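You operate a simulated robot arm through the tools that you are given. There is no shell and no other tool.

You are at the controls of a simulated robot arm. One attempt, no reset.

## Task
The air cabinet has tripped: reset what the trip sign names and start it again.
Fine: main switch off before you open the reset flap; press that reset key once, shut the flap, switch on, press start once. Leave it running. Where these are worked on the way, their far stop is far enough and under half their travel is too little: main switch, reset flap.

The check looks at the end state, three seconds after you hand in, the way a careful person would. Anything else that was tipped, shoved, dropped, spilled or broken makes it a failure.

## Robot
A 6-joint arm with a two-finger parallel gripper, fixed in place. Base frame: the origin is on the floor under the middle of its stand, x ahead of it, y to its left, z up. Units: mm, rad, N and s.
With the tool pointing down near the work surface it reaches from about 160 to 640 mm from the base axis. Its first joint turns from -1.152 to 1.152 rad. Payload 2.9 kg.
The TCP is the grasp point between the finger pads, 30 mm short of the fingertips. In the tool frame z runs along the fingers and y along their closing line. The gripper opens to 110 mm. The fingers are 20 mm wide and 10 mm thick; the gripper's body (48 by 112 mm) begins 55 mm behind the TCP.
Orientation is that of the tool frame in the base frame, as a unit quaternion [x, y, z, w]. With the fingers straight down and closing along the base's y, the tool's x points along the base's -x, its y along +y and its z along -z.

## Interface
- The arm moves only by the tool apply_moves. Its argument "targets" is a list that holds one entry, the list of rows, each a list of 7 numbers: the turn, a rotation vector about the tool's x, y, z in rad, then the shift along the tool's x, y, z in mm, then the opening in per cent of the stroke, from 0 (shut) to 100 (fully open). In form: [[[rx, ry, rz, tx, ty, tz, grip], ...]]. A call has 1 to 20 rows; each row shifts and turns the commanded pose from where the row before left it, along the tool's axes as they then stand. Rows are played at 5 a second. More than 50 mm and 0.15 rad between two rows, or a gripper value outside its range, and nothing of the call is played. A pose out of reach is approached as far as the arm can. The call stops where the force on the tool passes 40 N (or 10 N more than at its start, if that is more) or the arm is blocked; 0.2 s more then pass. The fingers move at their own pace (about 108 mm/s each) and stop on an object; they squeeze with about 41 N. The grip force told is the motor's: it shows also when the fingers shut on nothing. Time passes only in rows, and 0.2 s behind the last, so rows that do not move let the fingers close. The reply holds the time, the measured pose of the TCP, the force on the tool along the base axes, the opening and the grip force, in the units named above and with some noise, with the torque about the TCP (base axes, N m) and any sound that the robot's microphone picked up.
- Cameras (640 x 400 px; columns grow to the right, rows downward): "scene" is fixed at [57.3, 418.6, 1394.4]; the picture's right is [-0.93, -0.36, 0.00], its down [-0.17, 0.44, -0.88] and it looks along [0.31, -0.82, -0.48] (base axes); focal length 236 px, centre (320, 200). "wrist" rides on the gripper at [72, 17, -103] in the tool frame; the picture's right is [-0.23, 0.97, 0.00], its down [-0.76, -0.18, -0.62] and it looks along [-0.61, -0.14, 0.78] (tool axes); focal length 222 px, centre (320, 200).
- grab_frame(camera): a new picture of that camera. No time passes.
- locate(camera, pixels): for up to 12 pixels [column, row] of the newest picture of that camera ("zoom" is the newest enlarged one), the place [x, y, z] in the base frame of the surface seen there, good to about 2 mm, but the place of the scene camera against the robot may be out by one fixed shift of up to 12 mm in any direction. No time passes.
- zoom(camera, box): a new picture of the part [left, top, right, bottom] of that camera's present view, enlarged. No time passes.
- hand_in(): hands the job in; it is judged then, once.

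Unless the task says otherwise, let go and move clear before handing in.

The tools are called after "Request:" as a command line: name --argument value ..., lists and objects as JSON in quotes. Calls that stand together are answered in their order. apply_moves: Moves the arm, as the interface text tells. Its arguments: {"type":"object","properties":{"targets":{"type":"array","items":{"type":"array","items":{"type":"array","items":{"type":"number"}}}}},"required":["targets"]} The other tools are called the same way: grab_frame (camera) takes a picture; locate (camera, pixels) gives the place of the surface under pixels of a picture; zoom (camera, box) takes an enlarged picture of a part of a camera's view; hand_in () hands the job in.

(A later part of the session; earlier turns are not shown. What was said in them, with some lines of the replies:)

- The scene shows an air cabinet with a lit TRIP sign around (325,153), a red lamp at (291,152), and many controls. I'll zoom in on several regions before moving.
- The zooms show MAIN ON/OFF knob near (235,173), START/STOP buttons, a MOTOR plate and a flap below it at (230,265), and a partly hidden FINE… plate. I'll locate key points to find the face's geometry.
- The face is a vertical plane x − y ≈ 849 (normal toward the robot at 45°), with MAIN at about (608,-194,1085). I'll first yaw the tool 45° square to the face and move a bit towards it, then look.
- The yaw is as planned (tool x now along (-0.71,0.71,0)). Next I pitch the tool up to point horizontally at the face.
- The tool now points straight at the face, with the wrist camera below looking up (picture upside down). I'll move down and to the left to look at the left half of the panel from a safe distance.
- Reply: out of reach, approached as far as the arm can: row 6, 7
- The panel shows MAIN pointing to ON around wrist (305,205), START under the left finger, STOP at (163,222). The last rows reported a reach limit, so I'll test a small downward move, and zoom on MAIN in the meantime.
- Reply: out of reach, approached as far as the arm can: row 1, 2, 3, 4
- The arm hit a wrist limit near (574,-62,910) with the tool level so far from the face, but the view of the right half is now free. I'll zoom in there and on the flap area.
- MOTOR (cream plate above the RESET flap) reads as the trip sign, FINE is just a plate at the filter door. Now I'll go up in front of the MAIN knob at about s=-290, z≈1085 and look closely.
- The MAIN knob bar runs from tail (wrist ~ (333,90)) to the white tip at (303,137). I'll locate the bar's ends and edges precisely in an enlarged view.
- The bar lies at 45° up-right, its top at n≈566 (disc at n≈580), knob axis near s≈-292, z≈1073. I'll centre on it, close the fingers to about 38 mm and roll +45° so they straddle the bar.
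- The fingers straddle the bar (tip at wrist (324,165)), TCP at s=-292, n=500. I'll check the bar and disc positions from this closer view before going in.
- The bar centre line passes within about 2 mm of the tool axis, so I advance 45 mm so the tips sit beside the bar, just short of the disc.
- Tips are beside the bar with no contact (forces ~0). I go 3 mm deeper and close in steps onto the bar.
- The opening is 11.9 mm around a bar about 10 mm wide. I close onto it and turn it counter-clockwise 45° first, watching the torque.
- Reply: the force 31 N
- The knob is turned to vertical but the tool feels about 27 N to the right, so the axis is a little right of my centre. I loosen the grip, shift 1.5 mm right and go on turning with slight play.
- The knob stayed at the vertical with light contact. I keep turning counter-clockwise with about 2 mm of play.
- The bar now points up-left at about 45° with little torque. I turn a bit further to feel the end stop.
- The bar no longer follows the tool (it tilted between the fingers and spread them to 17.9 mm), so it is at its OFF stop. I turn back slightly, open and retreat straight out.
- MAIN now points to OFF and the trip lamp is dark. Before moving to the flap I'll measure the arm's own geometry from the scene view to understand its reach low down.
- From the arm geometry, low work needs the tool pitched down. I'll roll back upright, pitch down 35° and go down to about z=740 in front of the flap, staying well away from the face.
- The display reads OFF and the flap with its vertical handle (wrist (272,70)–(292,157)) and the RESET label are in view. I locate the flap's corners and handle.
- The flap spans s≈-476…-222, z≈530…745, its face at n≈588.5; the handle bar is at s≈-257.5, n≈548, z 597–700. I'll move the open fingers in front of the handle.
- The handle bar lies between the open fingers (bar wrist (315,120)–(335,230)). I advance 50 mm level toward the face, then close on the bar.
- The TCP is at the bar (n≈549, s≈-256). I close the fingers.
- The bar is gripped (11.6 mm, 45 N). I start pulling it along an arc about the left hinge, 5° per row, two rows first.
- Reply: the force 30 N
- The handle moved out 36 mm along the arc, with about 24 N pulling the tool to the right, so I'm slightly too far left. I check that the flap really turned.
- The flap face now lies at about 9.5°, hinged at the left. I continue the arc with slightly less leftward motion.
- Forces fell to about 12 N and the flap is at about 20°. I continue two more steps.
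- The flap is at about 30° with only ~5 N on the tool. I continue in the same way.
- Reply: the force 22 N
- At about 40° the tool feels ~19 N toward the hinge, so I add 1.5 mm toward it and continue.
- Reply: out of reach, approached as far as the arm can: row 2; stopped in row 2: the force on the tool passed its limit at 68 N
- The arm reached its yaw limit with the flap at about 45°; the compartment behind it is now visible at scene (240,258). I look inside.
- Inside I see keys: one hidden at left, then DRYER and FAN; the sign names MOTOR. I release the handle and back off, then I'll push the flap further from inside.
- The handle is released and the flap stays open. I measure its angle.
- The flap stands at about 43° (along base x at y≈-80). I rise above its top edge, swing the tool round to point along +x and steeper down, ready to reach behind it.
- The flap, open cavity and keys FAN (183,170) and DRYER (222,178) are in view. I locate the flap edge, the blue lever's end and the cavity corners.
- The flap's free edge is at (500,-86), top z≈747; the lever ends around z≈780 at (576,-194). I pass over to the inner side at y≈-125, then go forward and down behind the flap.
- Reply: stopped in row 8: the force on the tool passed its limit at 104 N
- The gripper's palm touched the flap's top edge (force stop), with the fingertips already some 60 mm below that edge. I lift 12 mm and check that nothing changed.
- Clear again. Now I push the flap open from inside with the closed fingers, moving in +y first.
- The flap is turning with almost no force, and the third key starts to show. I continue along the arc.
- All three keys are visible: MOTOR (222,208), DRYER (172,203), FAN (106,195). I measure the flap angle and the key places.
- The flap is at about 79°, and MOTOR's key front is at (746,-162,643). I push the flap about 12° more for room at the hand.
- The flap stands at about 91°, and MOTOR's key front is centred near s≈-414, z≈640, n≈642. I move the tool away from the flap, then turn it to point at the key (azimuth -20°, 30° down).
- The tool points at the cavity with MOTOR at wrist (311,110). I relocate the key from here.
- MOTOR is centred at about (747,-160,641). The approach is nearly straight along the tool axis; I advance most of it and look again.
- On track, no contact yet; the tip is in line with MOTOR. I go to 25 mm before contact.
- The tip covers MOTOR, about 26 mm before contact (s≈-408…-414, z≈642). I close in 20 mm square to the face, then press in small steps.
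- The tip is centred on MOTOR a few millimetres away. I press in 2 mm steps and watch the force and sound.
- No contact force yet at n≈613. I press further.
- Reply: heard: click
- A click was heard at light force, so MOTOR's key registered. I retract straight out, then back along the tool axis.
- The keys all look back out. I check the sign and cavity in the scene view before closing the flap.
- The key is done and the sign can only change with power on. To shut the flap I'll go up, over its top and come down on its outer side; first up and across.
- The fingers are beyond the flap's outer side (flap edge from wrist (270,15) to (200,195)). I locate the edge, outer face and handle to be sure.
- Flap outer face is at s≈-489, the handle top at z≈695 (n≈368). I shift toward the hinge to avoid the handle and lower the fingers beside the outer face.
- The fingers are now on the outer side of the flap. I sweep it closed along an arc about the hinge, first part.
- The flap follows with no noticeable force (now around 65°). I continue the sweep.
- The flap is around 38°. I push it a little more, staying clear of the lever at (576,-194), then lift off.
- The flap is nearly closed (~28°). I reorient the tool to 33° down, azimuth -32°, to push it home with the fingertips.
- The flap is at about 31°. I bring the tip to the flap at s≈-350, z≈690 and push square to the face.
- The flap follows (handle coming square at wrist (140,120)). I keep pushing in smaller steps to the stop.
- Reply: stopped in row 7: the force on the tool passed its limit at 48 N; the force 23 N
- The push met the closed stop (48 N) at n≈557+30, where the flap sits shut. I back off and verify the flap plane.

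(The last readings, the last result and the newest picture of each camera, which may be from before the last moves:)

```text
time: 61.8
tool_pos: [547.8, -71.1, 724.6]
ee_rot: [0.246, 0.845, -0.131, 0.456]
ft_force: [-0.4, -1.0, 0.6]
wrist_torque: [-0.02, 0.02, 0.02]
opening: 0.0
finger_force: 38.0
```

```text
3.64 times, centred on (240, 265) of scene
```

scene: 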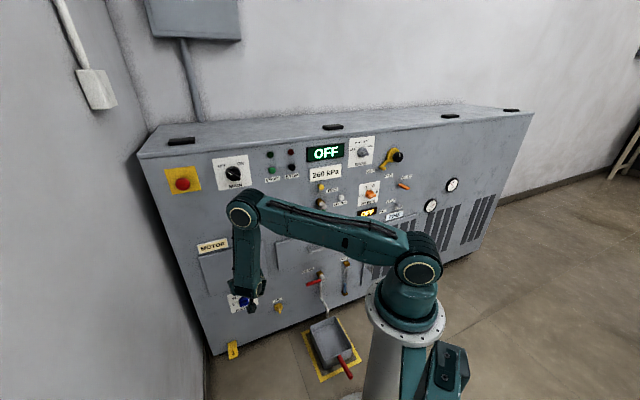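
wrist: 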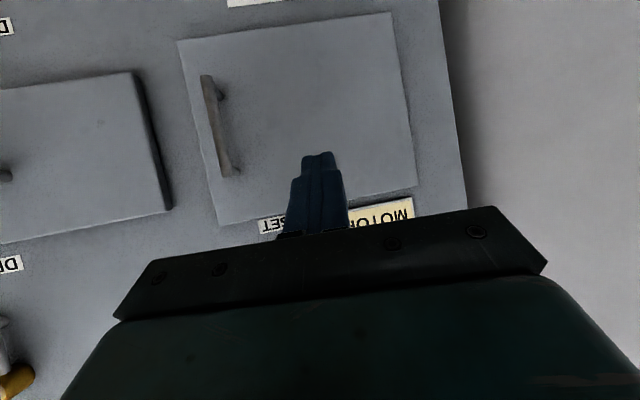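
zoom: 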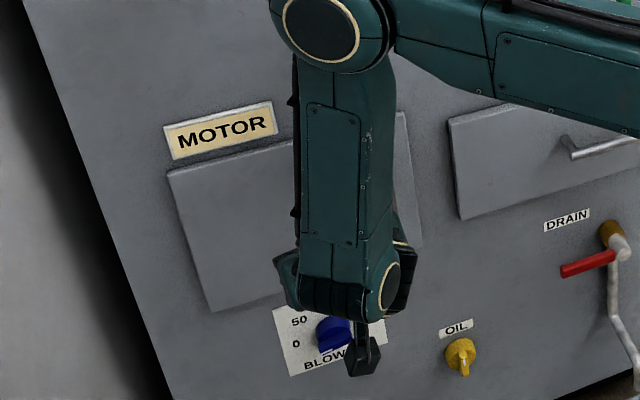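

All flap points lie at n≈588.4, so the flap is shut. Now I go back up to the MAIN knob, level the tool and square it to the face.

Request:
apply_moves --targets '[[[0, 0, 0, -37.6, 0.27, -24.75, 0], [0, 0, 0, -37.6, 0.27, -24.75, 0], [0, 0, 0, -37.6, 0.27, -24.75, 0], [0, 0, 0, -37.6, 0.27, -24.75, 0], [0, 0, 0, -37.6, 0.27, -24.75, 0], [0, 0, 0, -37.6, 0.27, -24.75, 0], [0, 0, 0, -37.6, 0.27, -24.75, 0], [0, 0, 0, -29.3, 0, -19.3, 0], [0.0935, 0, 0.0615, 0, 0, 0, 0], [0.0935, 0, 0.0615, 0, 0, 0, 0], [0, -0.1458, 0, 0, 0, 0, 20], [0, -0.1458, 0, 0, 0, 0, 35], [0, -0.1458, 0, 0, 0, 0, 35], [0, -0.1458, 0, 0, 0, 0, 35]]]'

Request:
grab_frame --camera "wrist"

```text
time: 64.8
tool_pos: [549.1, -69.7, 1075.5]
ee_rot: [0.271, 0.653, -0.271, 0.653]
ft_force: [0.8, -0.3, 0.1]
wrist_torque: [-0.02, 0.01, 0.0]
opening: 38.4
finger_force: 0.1
```

```text
taken
```

wrist: 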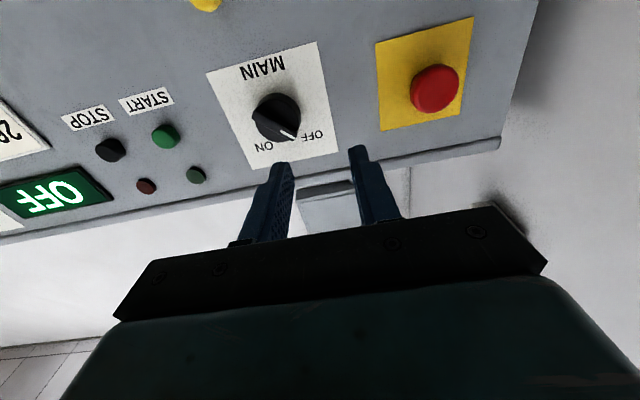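

Tool is level and square; MAIN points at OFF (wrist (278,118)). I centre on the knob and roll -45° to match the bar.

Request:
apply_moves --targets '[[[0, 0, 0, 0.5, -23.8, 25, 35], [0, 0, 0, 0.5, -23.9, 25, 35], [0, 0, 0, 0, 0, 12.5, 35], [0, 0, -0.1309, 0, 0, 0, 35], [0, 0, -0.1309, 0, 0, 0, 35], [0, 0, -0.1309, 0, 0, 0, 35], [0, 0, -0.1309, 0, 0, 0, 35], [0, 0, -0.1309, 0, 0, 0, 35], [0, 0, -0.1309, 0, 0, 0, 35]]]'

Request:
grab_frame --camera "wrist"

Request:
zoom --camera "wrist" --box '[264, 85, 376, 185]'

```text
time: 66.8
tool_pos: [560.9, -148.3, 1073.0]
ee_rot: [0.0, 0.708, -0.499, 0.5]
ft_force: [0.3, 0.2, -0.6]
wrist_torque: [-0.02, 0.01, 0.0]
opening: 38.5
finger_force: 0.0
```

```text
taken
```

wrist: 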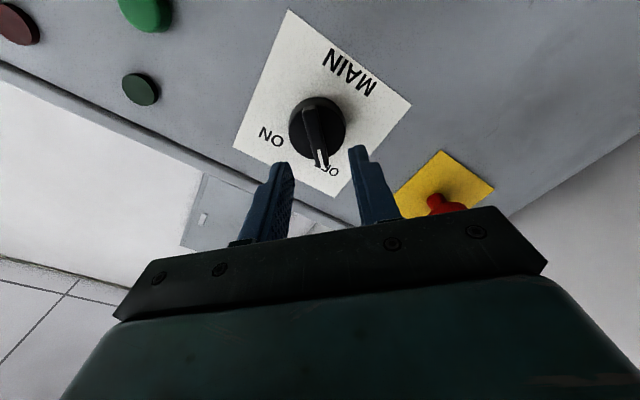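

```text
4.00 times, centred on (320, 135) of wrist
```

zoom: 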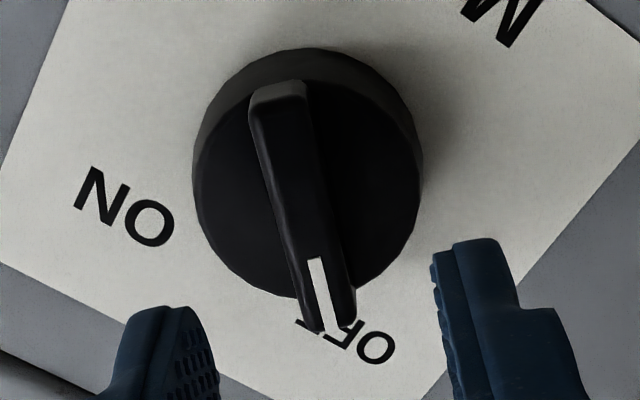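

The disc centre sits about 2.6 mm off in tool -y; with the earlier view that gives an axis at s≈-291, z≈1076. I correct by that and advance over the bar.

Request:
apply_moves --targets '[[[0, 0, 0, -1.5, -2.6, 0, 35], [0, 0, 0, 0, 0, 15, 35], [0, 0, 0, 0, 0, 15, 35], [0, 0, 0, 0, 0, 12, 35], [0, 0, 0, 0, 0, 3.5, 35]]]'

Request:
zoom --camera "wrist" --box '[264, 110, 376, 210]'

```text
time: 68.0
tool_pos: [592.8, -180.7, 1075.1]
ee_rot: [0.001, 0.707, -0.5, 0.5]
ft_force: [1.3, 0.2, -0.6]
wrist_torque: [0.06, -0.01, 0.01]
opening: 38.6
finger_force: 0.1
```

```text
4.00 times, centred on (320, 160) of wrist
```

zoom: 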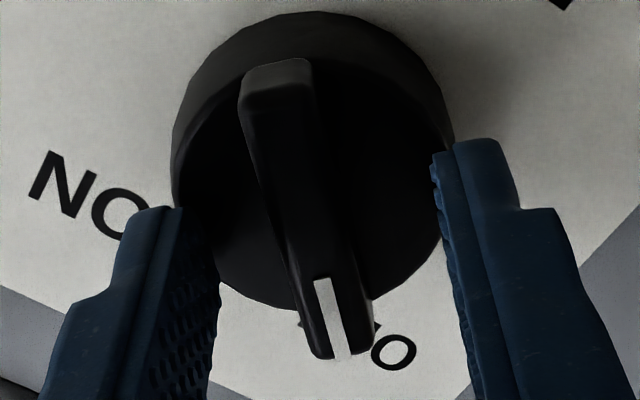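

Nicely centred. I close to a loose fit (~14 mm) and turn clockwise 45°.

Request:
apply_moves --targets '[[[0, 0, 0, 0, 0, 0, 22], [0, 0, 0, 0, 0, 0, 14], [0, 0, 0, 0, 0, 0, 12], [0, 0, 0.1, 0, 0, 0, 12], [0, 0, 0.1, 0, 0, 0, 12], [0, 0, 0.1, 0, 0, 0, 12], [0, 0, 0.1, 0, 0, 0, 12], [0, 0, 0.1, 0, 0, 0, 12], [0, 0, 0.1, 0, 0, 0, 12], [0, 0, 0.1, 0, 0, 0, 12], [0, 0, 0.1, 0, 0, 0, 12]]]'

Request:
grab_frame --camera "wrist"

```text
time: 70.3
tool_pos: [592.3, -180.6, 1075.3]
ee_rot: [0.277, 0.651, -0.265, 0.655]
ft_force: [-1.8, -2.4, 1.9]
wrist_torque: [-0.04, -0.03, -0.09]
opening: 14.8
finger_force: 2.3
```

```text
taken
```

wrist: 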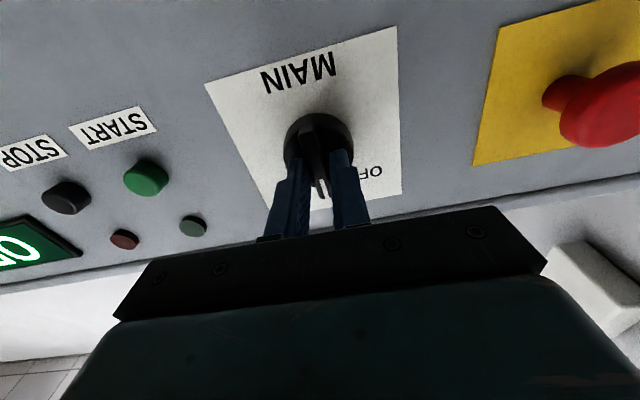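

The bar is upright with almost no side load. I turn on through the ON position until the stop is felt.

Request:
apply_moves --targets '[[[0, 0, 0.1, 0, 0, 0, 12], [0, 0, 0.1, 0, 0, 0, 12], [0, 0, 0.1, 0, 0, 0, 12], [0, 0, 0.1, 0, 0, 0, 12], [0, 0, 0.1, 0, 0, 0, 12], [0, 0, 0.1, 0, 0, 0, 12], [0, 0, 0.1, 0, 0, 0, 12], [0, 0, 0.1, 0, 0, 0, 12], [0, 0, 0.06, 0, 0, 0, 12], [0, 0, 0.06, 0, 0, 0, 12]]]'

Request:
zoom --camera "wrist" --box '[264, 110, 376, 210]'

```text
time: 72.5
tool_pos: [591.1, -179.3, 1075.2]
ee_rot: [0.538, 0.461, 0.053, 0.704]
ft_force: [-4.9, -1.7, -4.5]
wrist_torque: [0.08, 0.13, -0.08]
opening: 16.5
finger_force: 3.7
```

```text
4.00 times, centred on (320, 160) of wrist
```

zoom: 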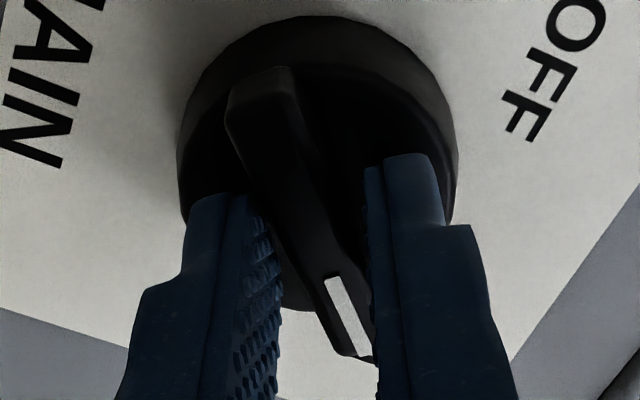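

The bar lags behind the tool now, suggesting the ON stop. I check the display in the scene view.

Request:
grab_frame --camera "scene"

Request:
zoom --camera "scene" --box '[200, 130, 360, 230]'

```text
taken
```

scene: 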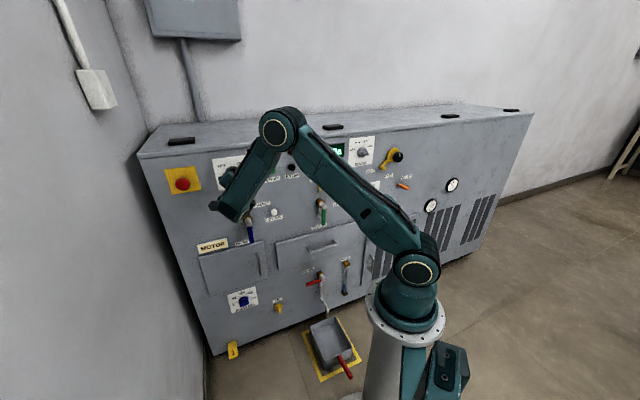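

```text
4.00 times, centred on (280, 180) of scene
```

zoom: 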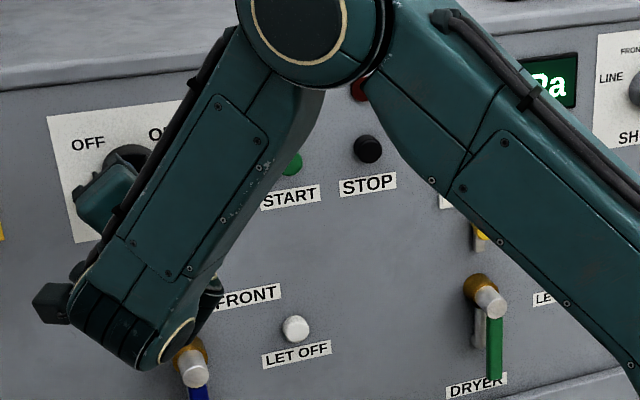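

The display now shows a kPa reading instead of TRIP/OFF, so power is back with the trip cleared. I give a final small turn to be sure of the stop, then release and back out.

Request:
apply_moves --targets '[[[0, 0, 0.06, 0, 0, 0, 12], [0, 0, 0.04, 0, 0, 0, 12], [0, 0, -0.1, 0, 0, 0, 14], [0, 0, -0.1, 0, 0, 0, 35], [0, 0, 0, 0, 0, 0, 35], [0, 0, 0, 0, 0, -20, 35], [0, 0, 0, 0, 0, -30, 35], [0, 0, 0, 0, 0, -30, 35]]]'

Request:
grab_frame --camera "wrist"

Request:
zoom --camera "wrist" --box '[220, 60, 420, 180]'

```text
time: 74.3
tool_pos: [533.4, -120.7, 1076.6]
ee_rot: [0.513, 0.487, 0.017, 0.706]
ft_force: [0.1, 0.5, 0.8]
wrist_torque: [0.0, 0.02, 0.01]
opening: 38.4
finger_force: 0.1
```

```text
taken
```

wrist: 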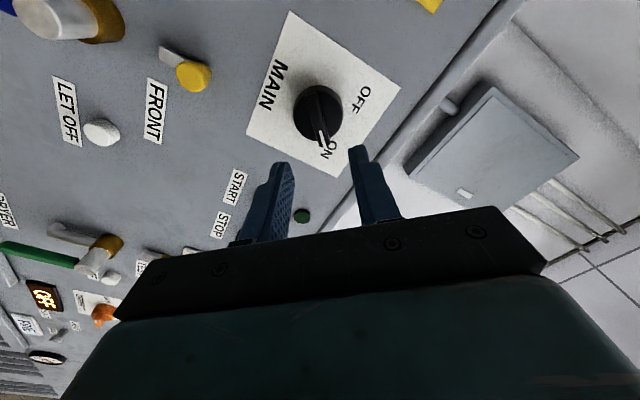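

```text
3.20 times, centred on (320, 120) of wrist
```

zoom: 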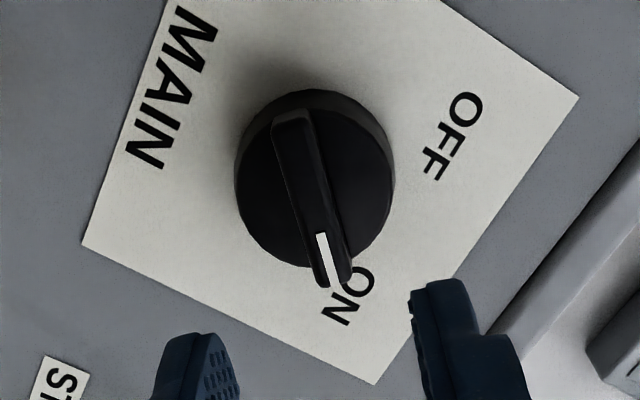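

MAIN points to ON. Next is START: I roll the tool upright, close the fingers and move in front of the button at about s≈-164, z≈1069.

Request:
apply_moves --targets '[[[0, 0, -0.1392, 0, 0, 0, 35], [0, 0, -0.1392, 0, 0, 0, 20], [0, 0, -0.1392, 0, 0, 0, 0], [0, 0, -0.1392, 0, 0, 0, 0], [0, 0, -0.1392, 0, 0, 0, 0], [0, 0, -0.139, 0, 0, 0, 0], [0, 0, 0, 0, -42, 0, 0], [0, 0, 0, 0, -42, 0, 0], [0, 0, 0, 0, -42, 0, 0]]]'

Request:
grab_frame --camera "wrist"

Request:
grab_frame --camera "scene"

```text
time: 76.3
tool_pos: [444.4, -210.7, 1077.8]
ee_rot: [0.271, 0.653, -0.271, 0.653]
ft_force: [0.9, -0.5, 0.1]
wrist_torque: [0.03, 0.02, 0.0]
opening: 0.1
finger_force: 37.8
```

```text
taken
```

wrist: 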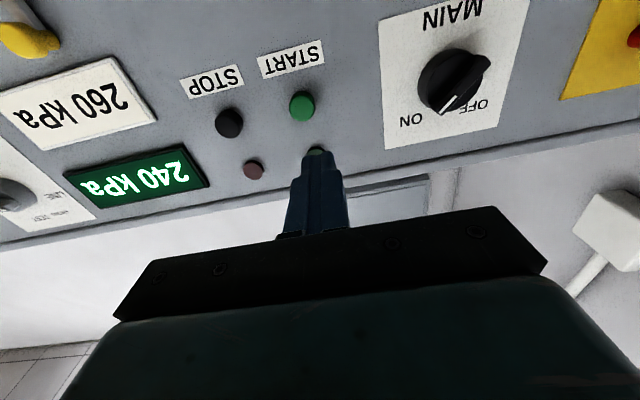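

```text
taken
```

scene: 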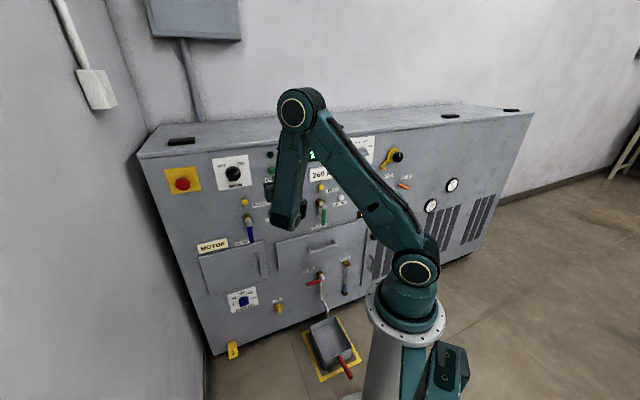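

Display shows 240 kPa with the trip lamp dark; START button at wrist (302,105), lamp above it behind the fingertip. I locate the button.

Request:
locate --camera "wrist" --pixels '[[302, 105], [295, 105], [310, 105], [302, 97], [302, 115], [290, 60], [229, 122], [447, 107], [485, 62]]'

Request:
zoom --camera "wrist" --box '[220, 30, 380, 180]'

Request:
zoom --camera "scene" --box '[200, 130, 360, 230]'

```text
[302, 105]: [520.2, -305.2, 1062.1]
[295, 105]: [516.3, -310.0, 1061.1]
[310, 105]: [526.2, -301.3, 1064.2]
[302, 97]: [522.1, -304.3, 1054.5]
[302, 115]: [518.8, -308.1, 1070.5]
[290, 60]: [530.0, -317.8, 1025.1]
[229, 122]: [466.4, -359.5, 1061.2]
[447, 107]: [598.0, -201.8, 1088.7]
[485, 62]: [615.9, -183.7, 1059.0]
```

```text
2.67 times, centred on (300, 105) of wrist
```

zoom: 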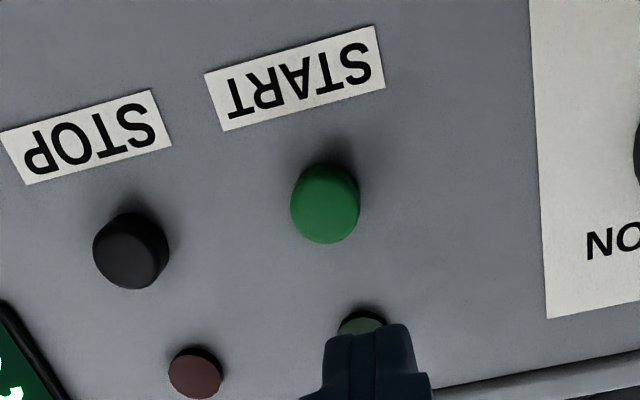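

```text
4.00 times, centred on (280, 180) of scene
```

zoom: 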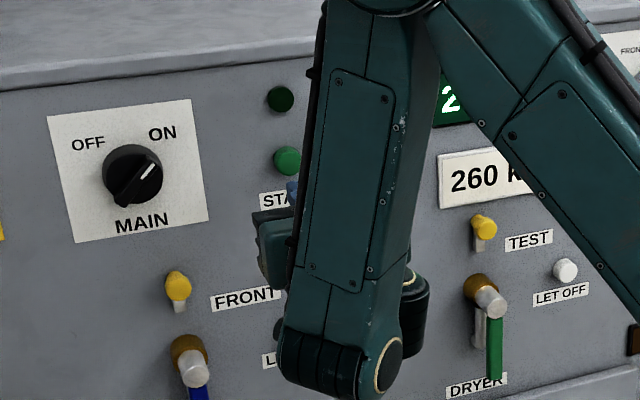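

START's face centre is at about s≈-151, z≈1064, n≈584. I align on it and approach to ~12 mm.

Request:
apply_moves --targets '[[[0, 0, 0, 13.8, -14, 0, 0], [0, 0, 0, 0, 0, 30, 0], [0, 0, 0, 0, 0, 30, 0], [0, 0, 0, 0, 0, 18, 0]]]'

Request:
grab_frame --camera "wrist"

Request:
zoom --camera "wrist" --box '[240, 80, 400, 220]'

```text
time: 77.3
tool_pos: [498.0, -280.9, 1072.0]
ee_rot: [0.272, 0.654, -0.27, 0.652]
ft_force: [0.7, 0.6, -0.5]
wrist_torque: [0.01, 0.0, 0.0]
opening: 0.1
finger_force: 38.1
out of reach, approached as far as the arm can: row 1
```

```text
taken
```

wrist: 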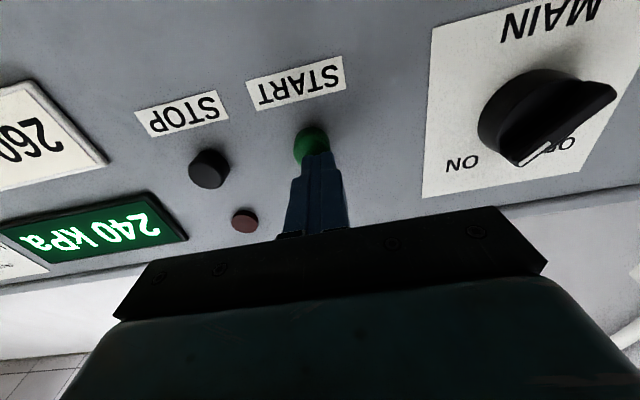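

```text
2.86 times, centred on (320, 150) of wrist
```

zoom: 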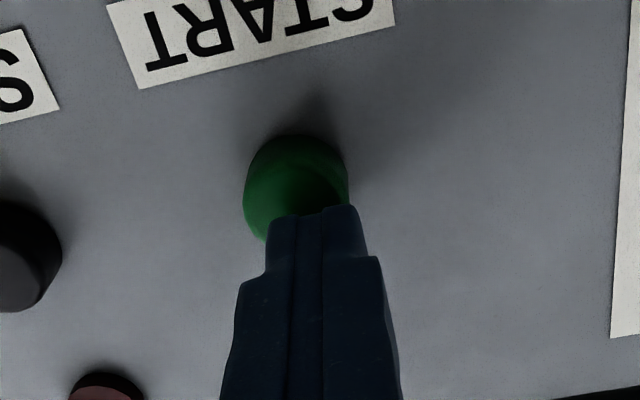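

The first row met the wrist limit, so I'm 8 mm high and only ~3 mm off the button (n≈551+30). I back off slightly and correct down 7 mm, right 2 mm.

Request:
apply_moves --targets '[[[0, 0, 0, 0, 0, -4, 0], [0, 0, 0, 7.5, -2, 0, 0]]]'

Request:
zoom --camera "wrist" --box '[240, 80, 400, 220]'

```text
time: 78.0
tool_pos: [493.7, -278.6, 1064.3]
ee_rot: [0.272, 0.653, -0.271, 0.652]
ft_force: [-0.2, 0.0, 1.6]
wrist_torque: [-0.02, 0.0, -0.02]
opening: 0.0
finger_force: 37.6
```

```text
2.86 times, centred on (320, 150) of wrist
```

zoom: 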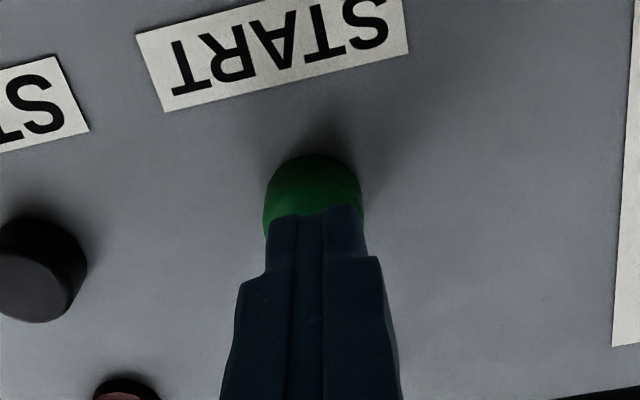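

Now the tip is centred on START (s≈-152, z≈1064), about 8 mm off. I press in 2 mm steps.

Request:
apply_moves --targets '[[[0, 0, 0, 0, 0, 2, 0], [0, 0, 0, 0, 0, 2, 0], [0, 0, 0, 0, 0, 2, 0], [0, 0, 0, 0, 0, 2, 0]]]'

```text
time: 79.0
tool_pos: [499.2, -285.9, 1061.8]
ee_rot: [0.271, 0.654, -0.27, 0.653]
ft_force: [-0.7, 0.5, -0.1]
wrist_torque: [0.03, 0.0, -0.02]
opening: 0.0
finger_force: 37.5
```

Request:
apply_moves --targets '[[[0, 0, 0, 0, 0, 1.5, 0], [0, 0, 0, 0, 0, 1.5, 0]]]'

```text
time: 79.5
tool_pos: [501.5, -286.7, 1062.0]
ee_rot: [0.271, 0.654, -0.27, 0.653]
ft_force: [-0.5, 1.1, -1.1]
wrist_torque: [0.03, 0.05, -0.01]
opening: 0.0
finger_force: 38.5
```

Light contact seems to begin (n≈557). I press a little further, listening for the click.

Request:
apply_moves --targets '[[[0, 0, 0, 0, 0, 1.5, 0], [0, 0, 0, 0, 0, 1.5, 0]]]'

Request:
grab_frame --camera "wrist"

```text
time: 80.2
tool_pos: [504.1, -288.9, 1061.9]
ee_rot: [0.272, 0.653, -0.271, 0.653]
ft_force: [-2.6, 1.5, 0.9]
wrist_torque: [-0.06, -0.04, 0.01]
opening: 0.1
finger_force: 37.8
heard: click
```

```text
taken
```

wrist: 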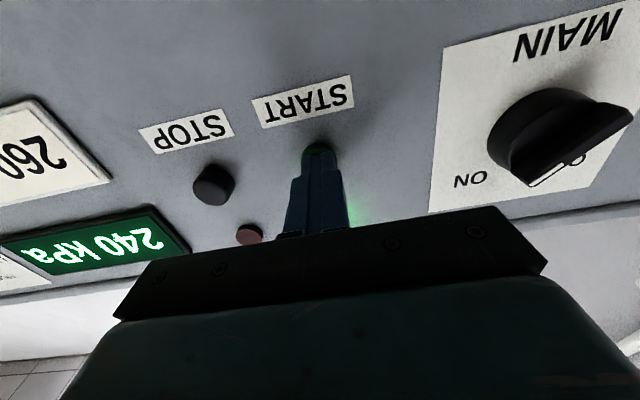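

A click was heard and a green glow shows behind the fingers at (360,205), the run lamp. I retract straight out and move clear.

Request:
apply_moves --targets '[[[0, 0, 0, 0, 0, -15, 0], [0, 0, 0, 0, 0, -25, 0], [0, 0, 0, -5, 0, -30, 0], [0, 0, 0, -20, 0, -30, 0], [0, 0, 0, -30, 0, -20, 0]]]'

Request:
grab_frame --camera "wrist"

Request:
grab_frame --camera "scene"

```text
time: 81.3
tool_pos: [416.1, -206.0, 1116.7]
ee_rot: [0.271, 0.653, -0.271, 0.653]
ft_force: [-0.2, 0.0, -0.2]
wrist_torque: [0.0, 0.01, 0.0]
opening: 0.0
finger_force: 37.9
```

```text
taken
```

wrist: 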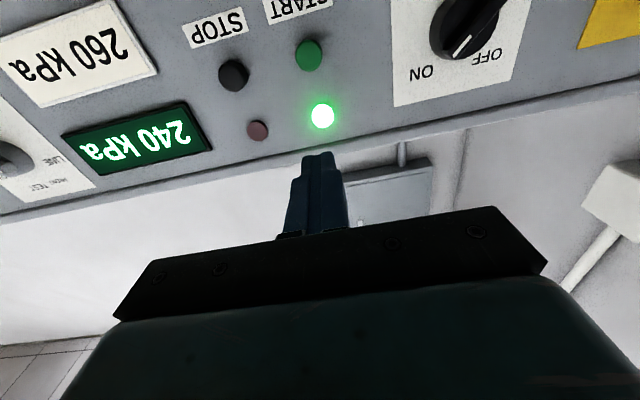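

```text
taken
```

scene: 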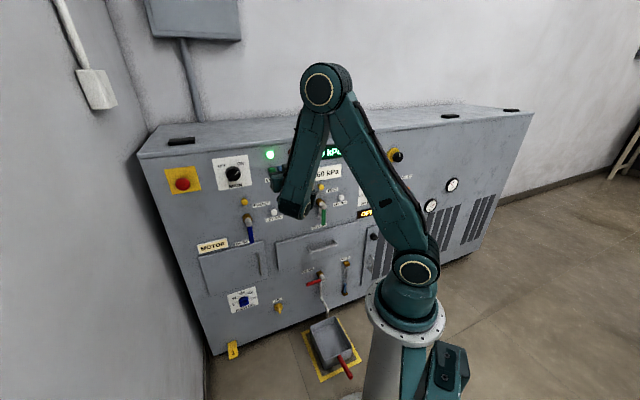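

The green run lamp is lit at wrist (322,117), the red one is dark. I move further clear, let some seconds pass and check that it keeps running.

Request:
apply_moves --targets '[[[0, 0, 0, -30, 0, -10, 20], [0, 0, 0, -30, 0, -10, 40], [0, 0, 0, -30, 0, -10, 40], [0, 0, 0, 0, 0, 0, 40], [0, 0, 0, 0, 0, 0, 40], [0, 0, 0, 0, 0, 0, 40], [0, 0, 0, 0, 0, 0, 40], [0, 0, 0, 0, 0, 0, 40], [0, 0, 0, 0, 0, 0, 40], [0, 0, 0, 0, 0, 0, 40], [0, 0, 0, 0, 0, 0, 40], [0, 0, 0, 0, 0, 0, 40], [0, 0, 0, 0, 0, 0, 40], [0, 0, 0, 0, 0, 0, 40]]]'

Request:
grab_frame --camera "scene"

Request:
zoom --camera "scene" --box '[150, 130, 310, 230]'

Request:
zoom --camera "scene" --box '[180, 200, 340, 300]'

Request:
zoom --camera "scene" --box '[290, 130, 450, 230]'

```text
time: 84.3
tool_pos: [398.6, -183.6, 1209.4]
ee_rot: [0.272, 0.653, -0.271, 0.653]
ft_force: [-0.2, 0.1, -0.8]
wrist_torque: [0.03, 0.02, -0.02]
opening: 44.1
finger_force: 0.0
```

```text
taken
```

scene: 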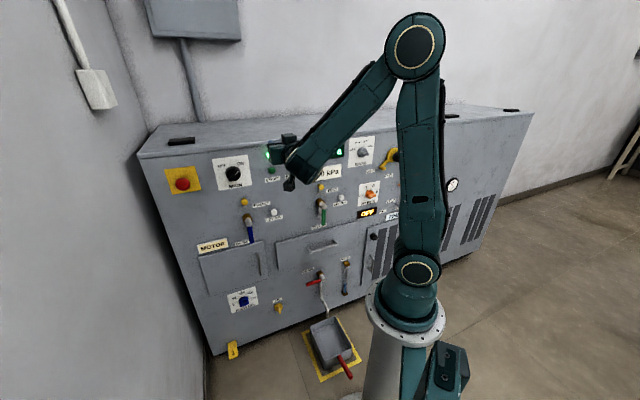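

```text
4.00 times, centred on (230, 180) of scene
```

zoom: 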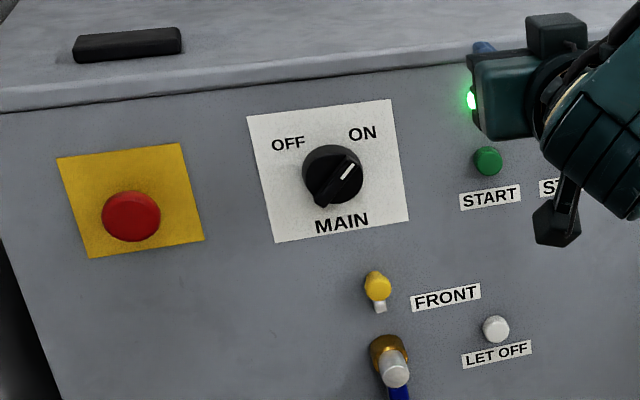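

```text
4.00 times, centred on (260, 250) of scene
```

zoom: 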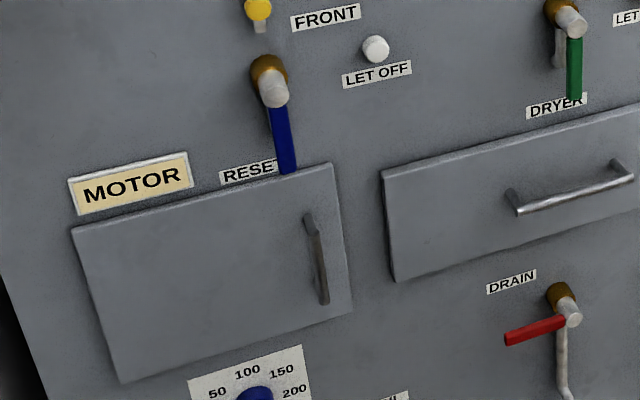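

```text
4.00 times, centred on (370, 180) of scene
```

zoom: 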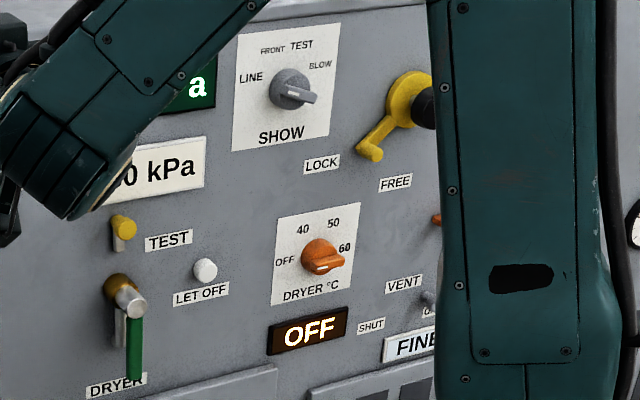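

MAIN is ON, the flap is shut flush, START's lamp glows green, and the other controls look as they did. One last look with the wrist camera at the lamps and display.

Request:
grab_frame --camera "wrist"

```text
taken
```

wrist: 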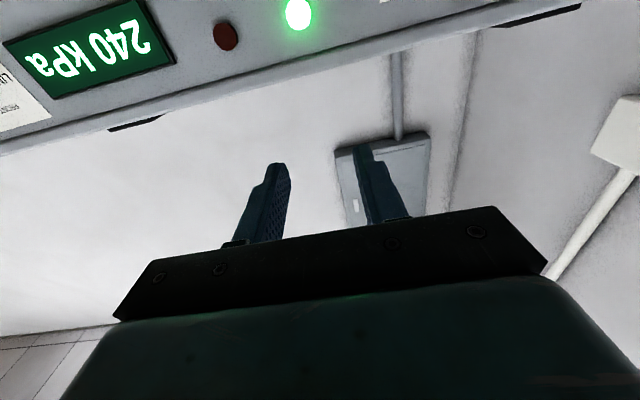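

The green run lamp at (298,14) is still lit several seconds later, the red trip lamp at (225,36) is dark and the display reads 240 kPa. The arm is clear of the cabinet, so I hand in.

Request:
hand_in

```text
The job is handed in.
```

The air cabinet is running again. The trip sign named MOTOR, so that is the key I reset. The job is handed in, and I haven't seen the check's verdict.

1. **Main switch off:** I turned it to its OFF stop before touching the flap; the trip lamp went dark.
2. **Reset flap:** I opened it to about 91°, which I judged well past half its travel, though I did not drive it to its far stop.
3. **Reset key:** I pressed MOTOR once and heard one click.
4. **Flap shut:** I pushed it home, and its face measured flush where it sat before opening.
5. **Main switch on, then start:** I turned MAIN to its ON stop, and the display changed from OFF to 240 kPa with no trip. I then pressed START once and heard one click.

When I handed in, the green run lamp had stayed lit for several seconds, the red trip lamp was dark, and the arm was clear of the cabinet.

**Contacts:** the force limit stopped the arm three times, all at the flap:
- At the arm's reach limit while I was pulling it open (68 N).
- When the gripper's palm came down on its top edge (104 N).
- When it met its closed stop (48 N).

I saw no damage, and the other controls I could see in the final pictures looked unchanged.
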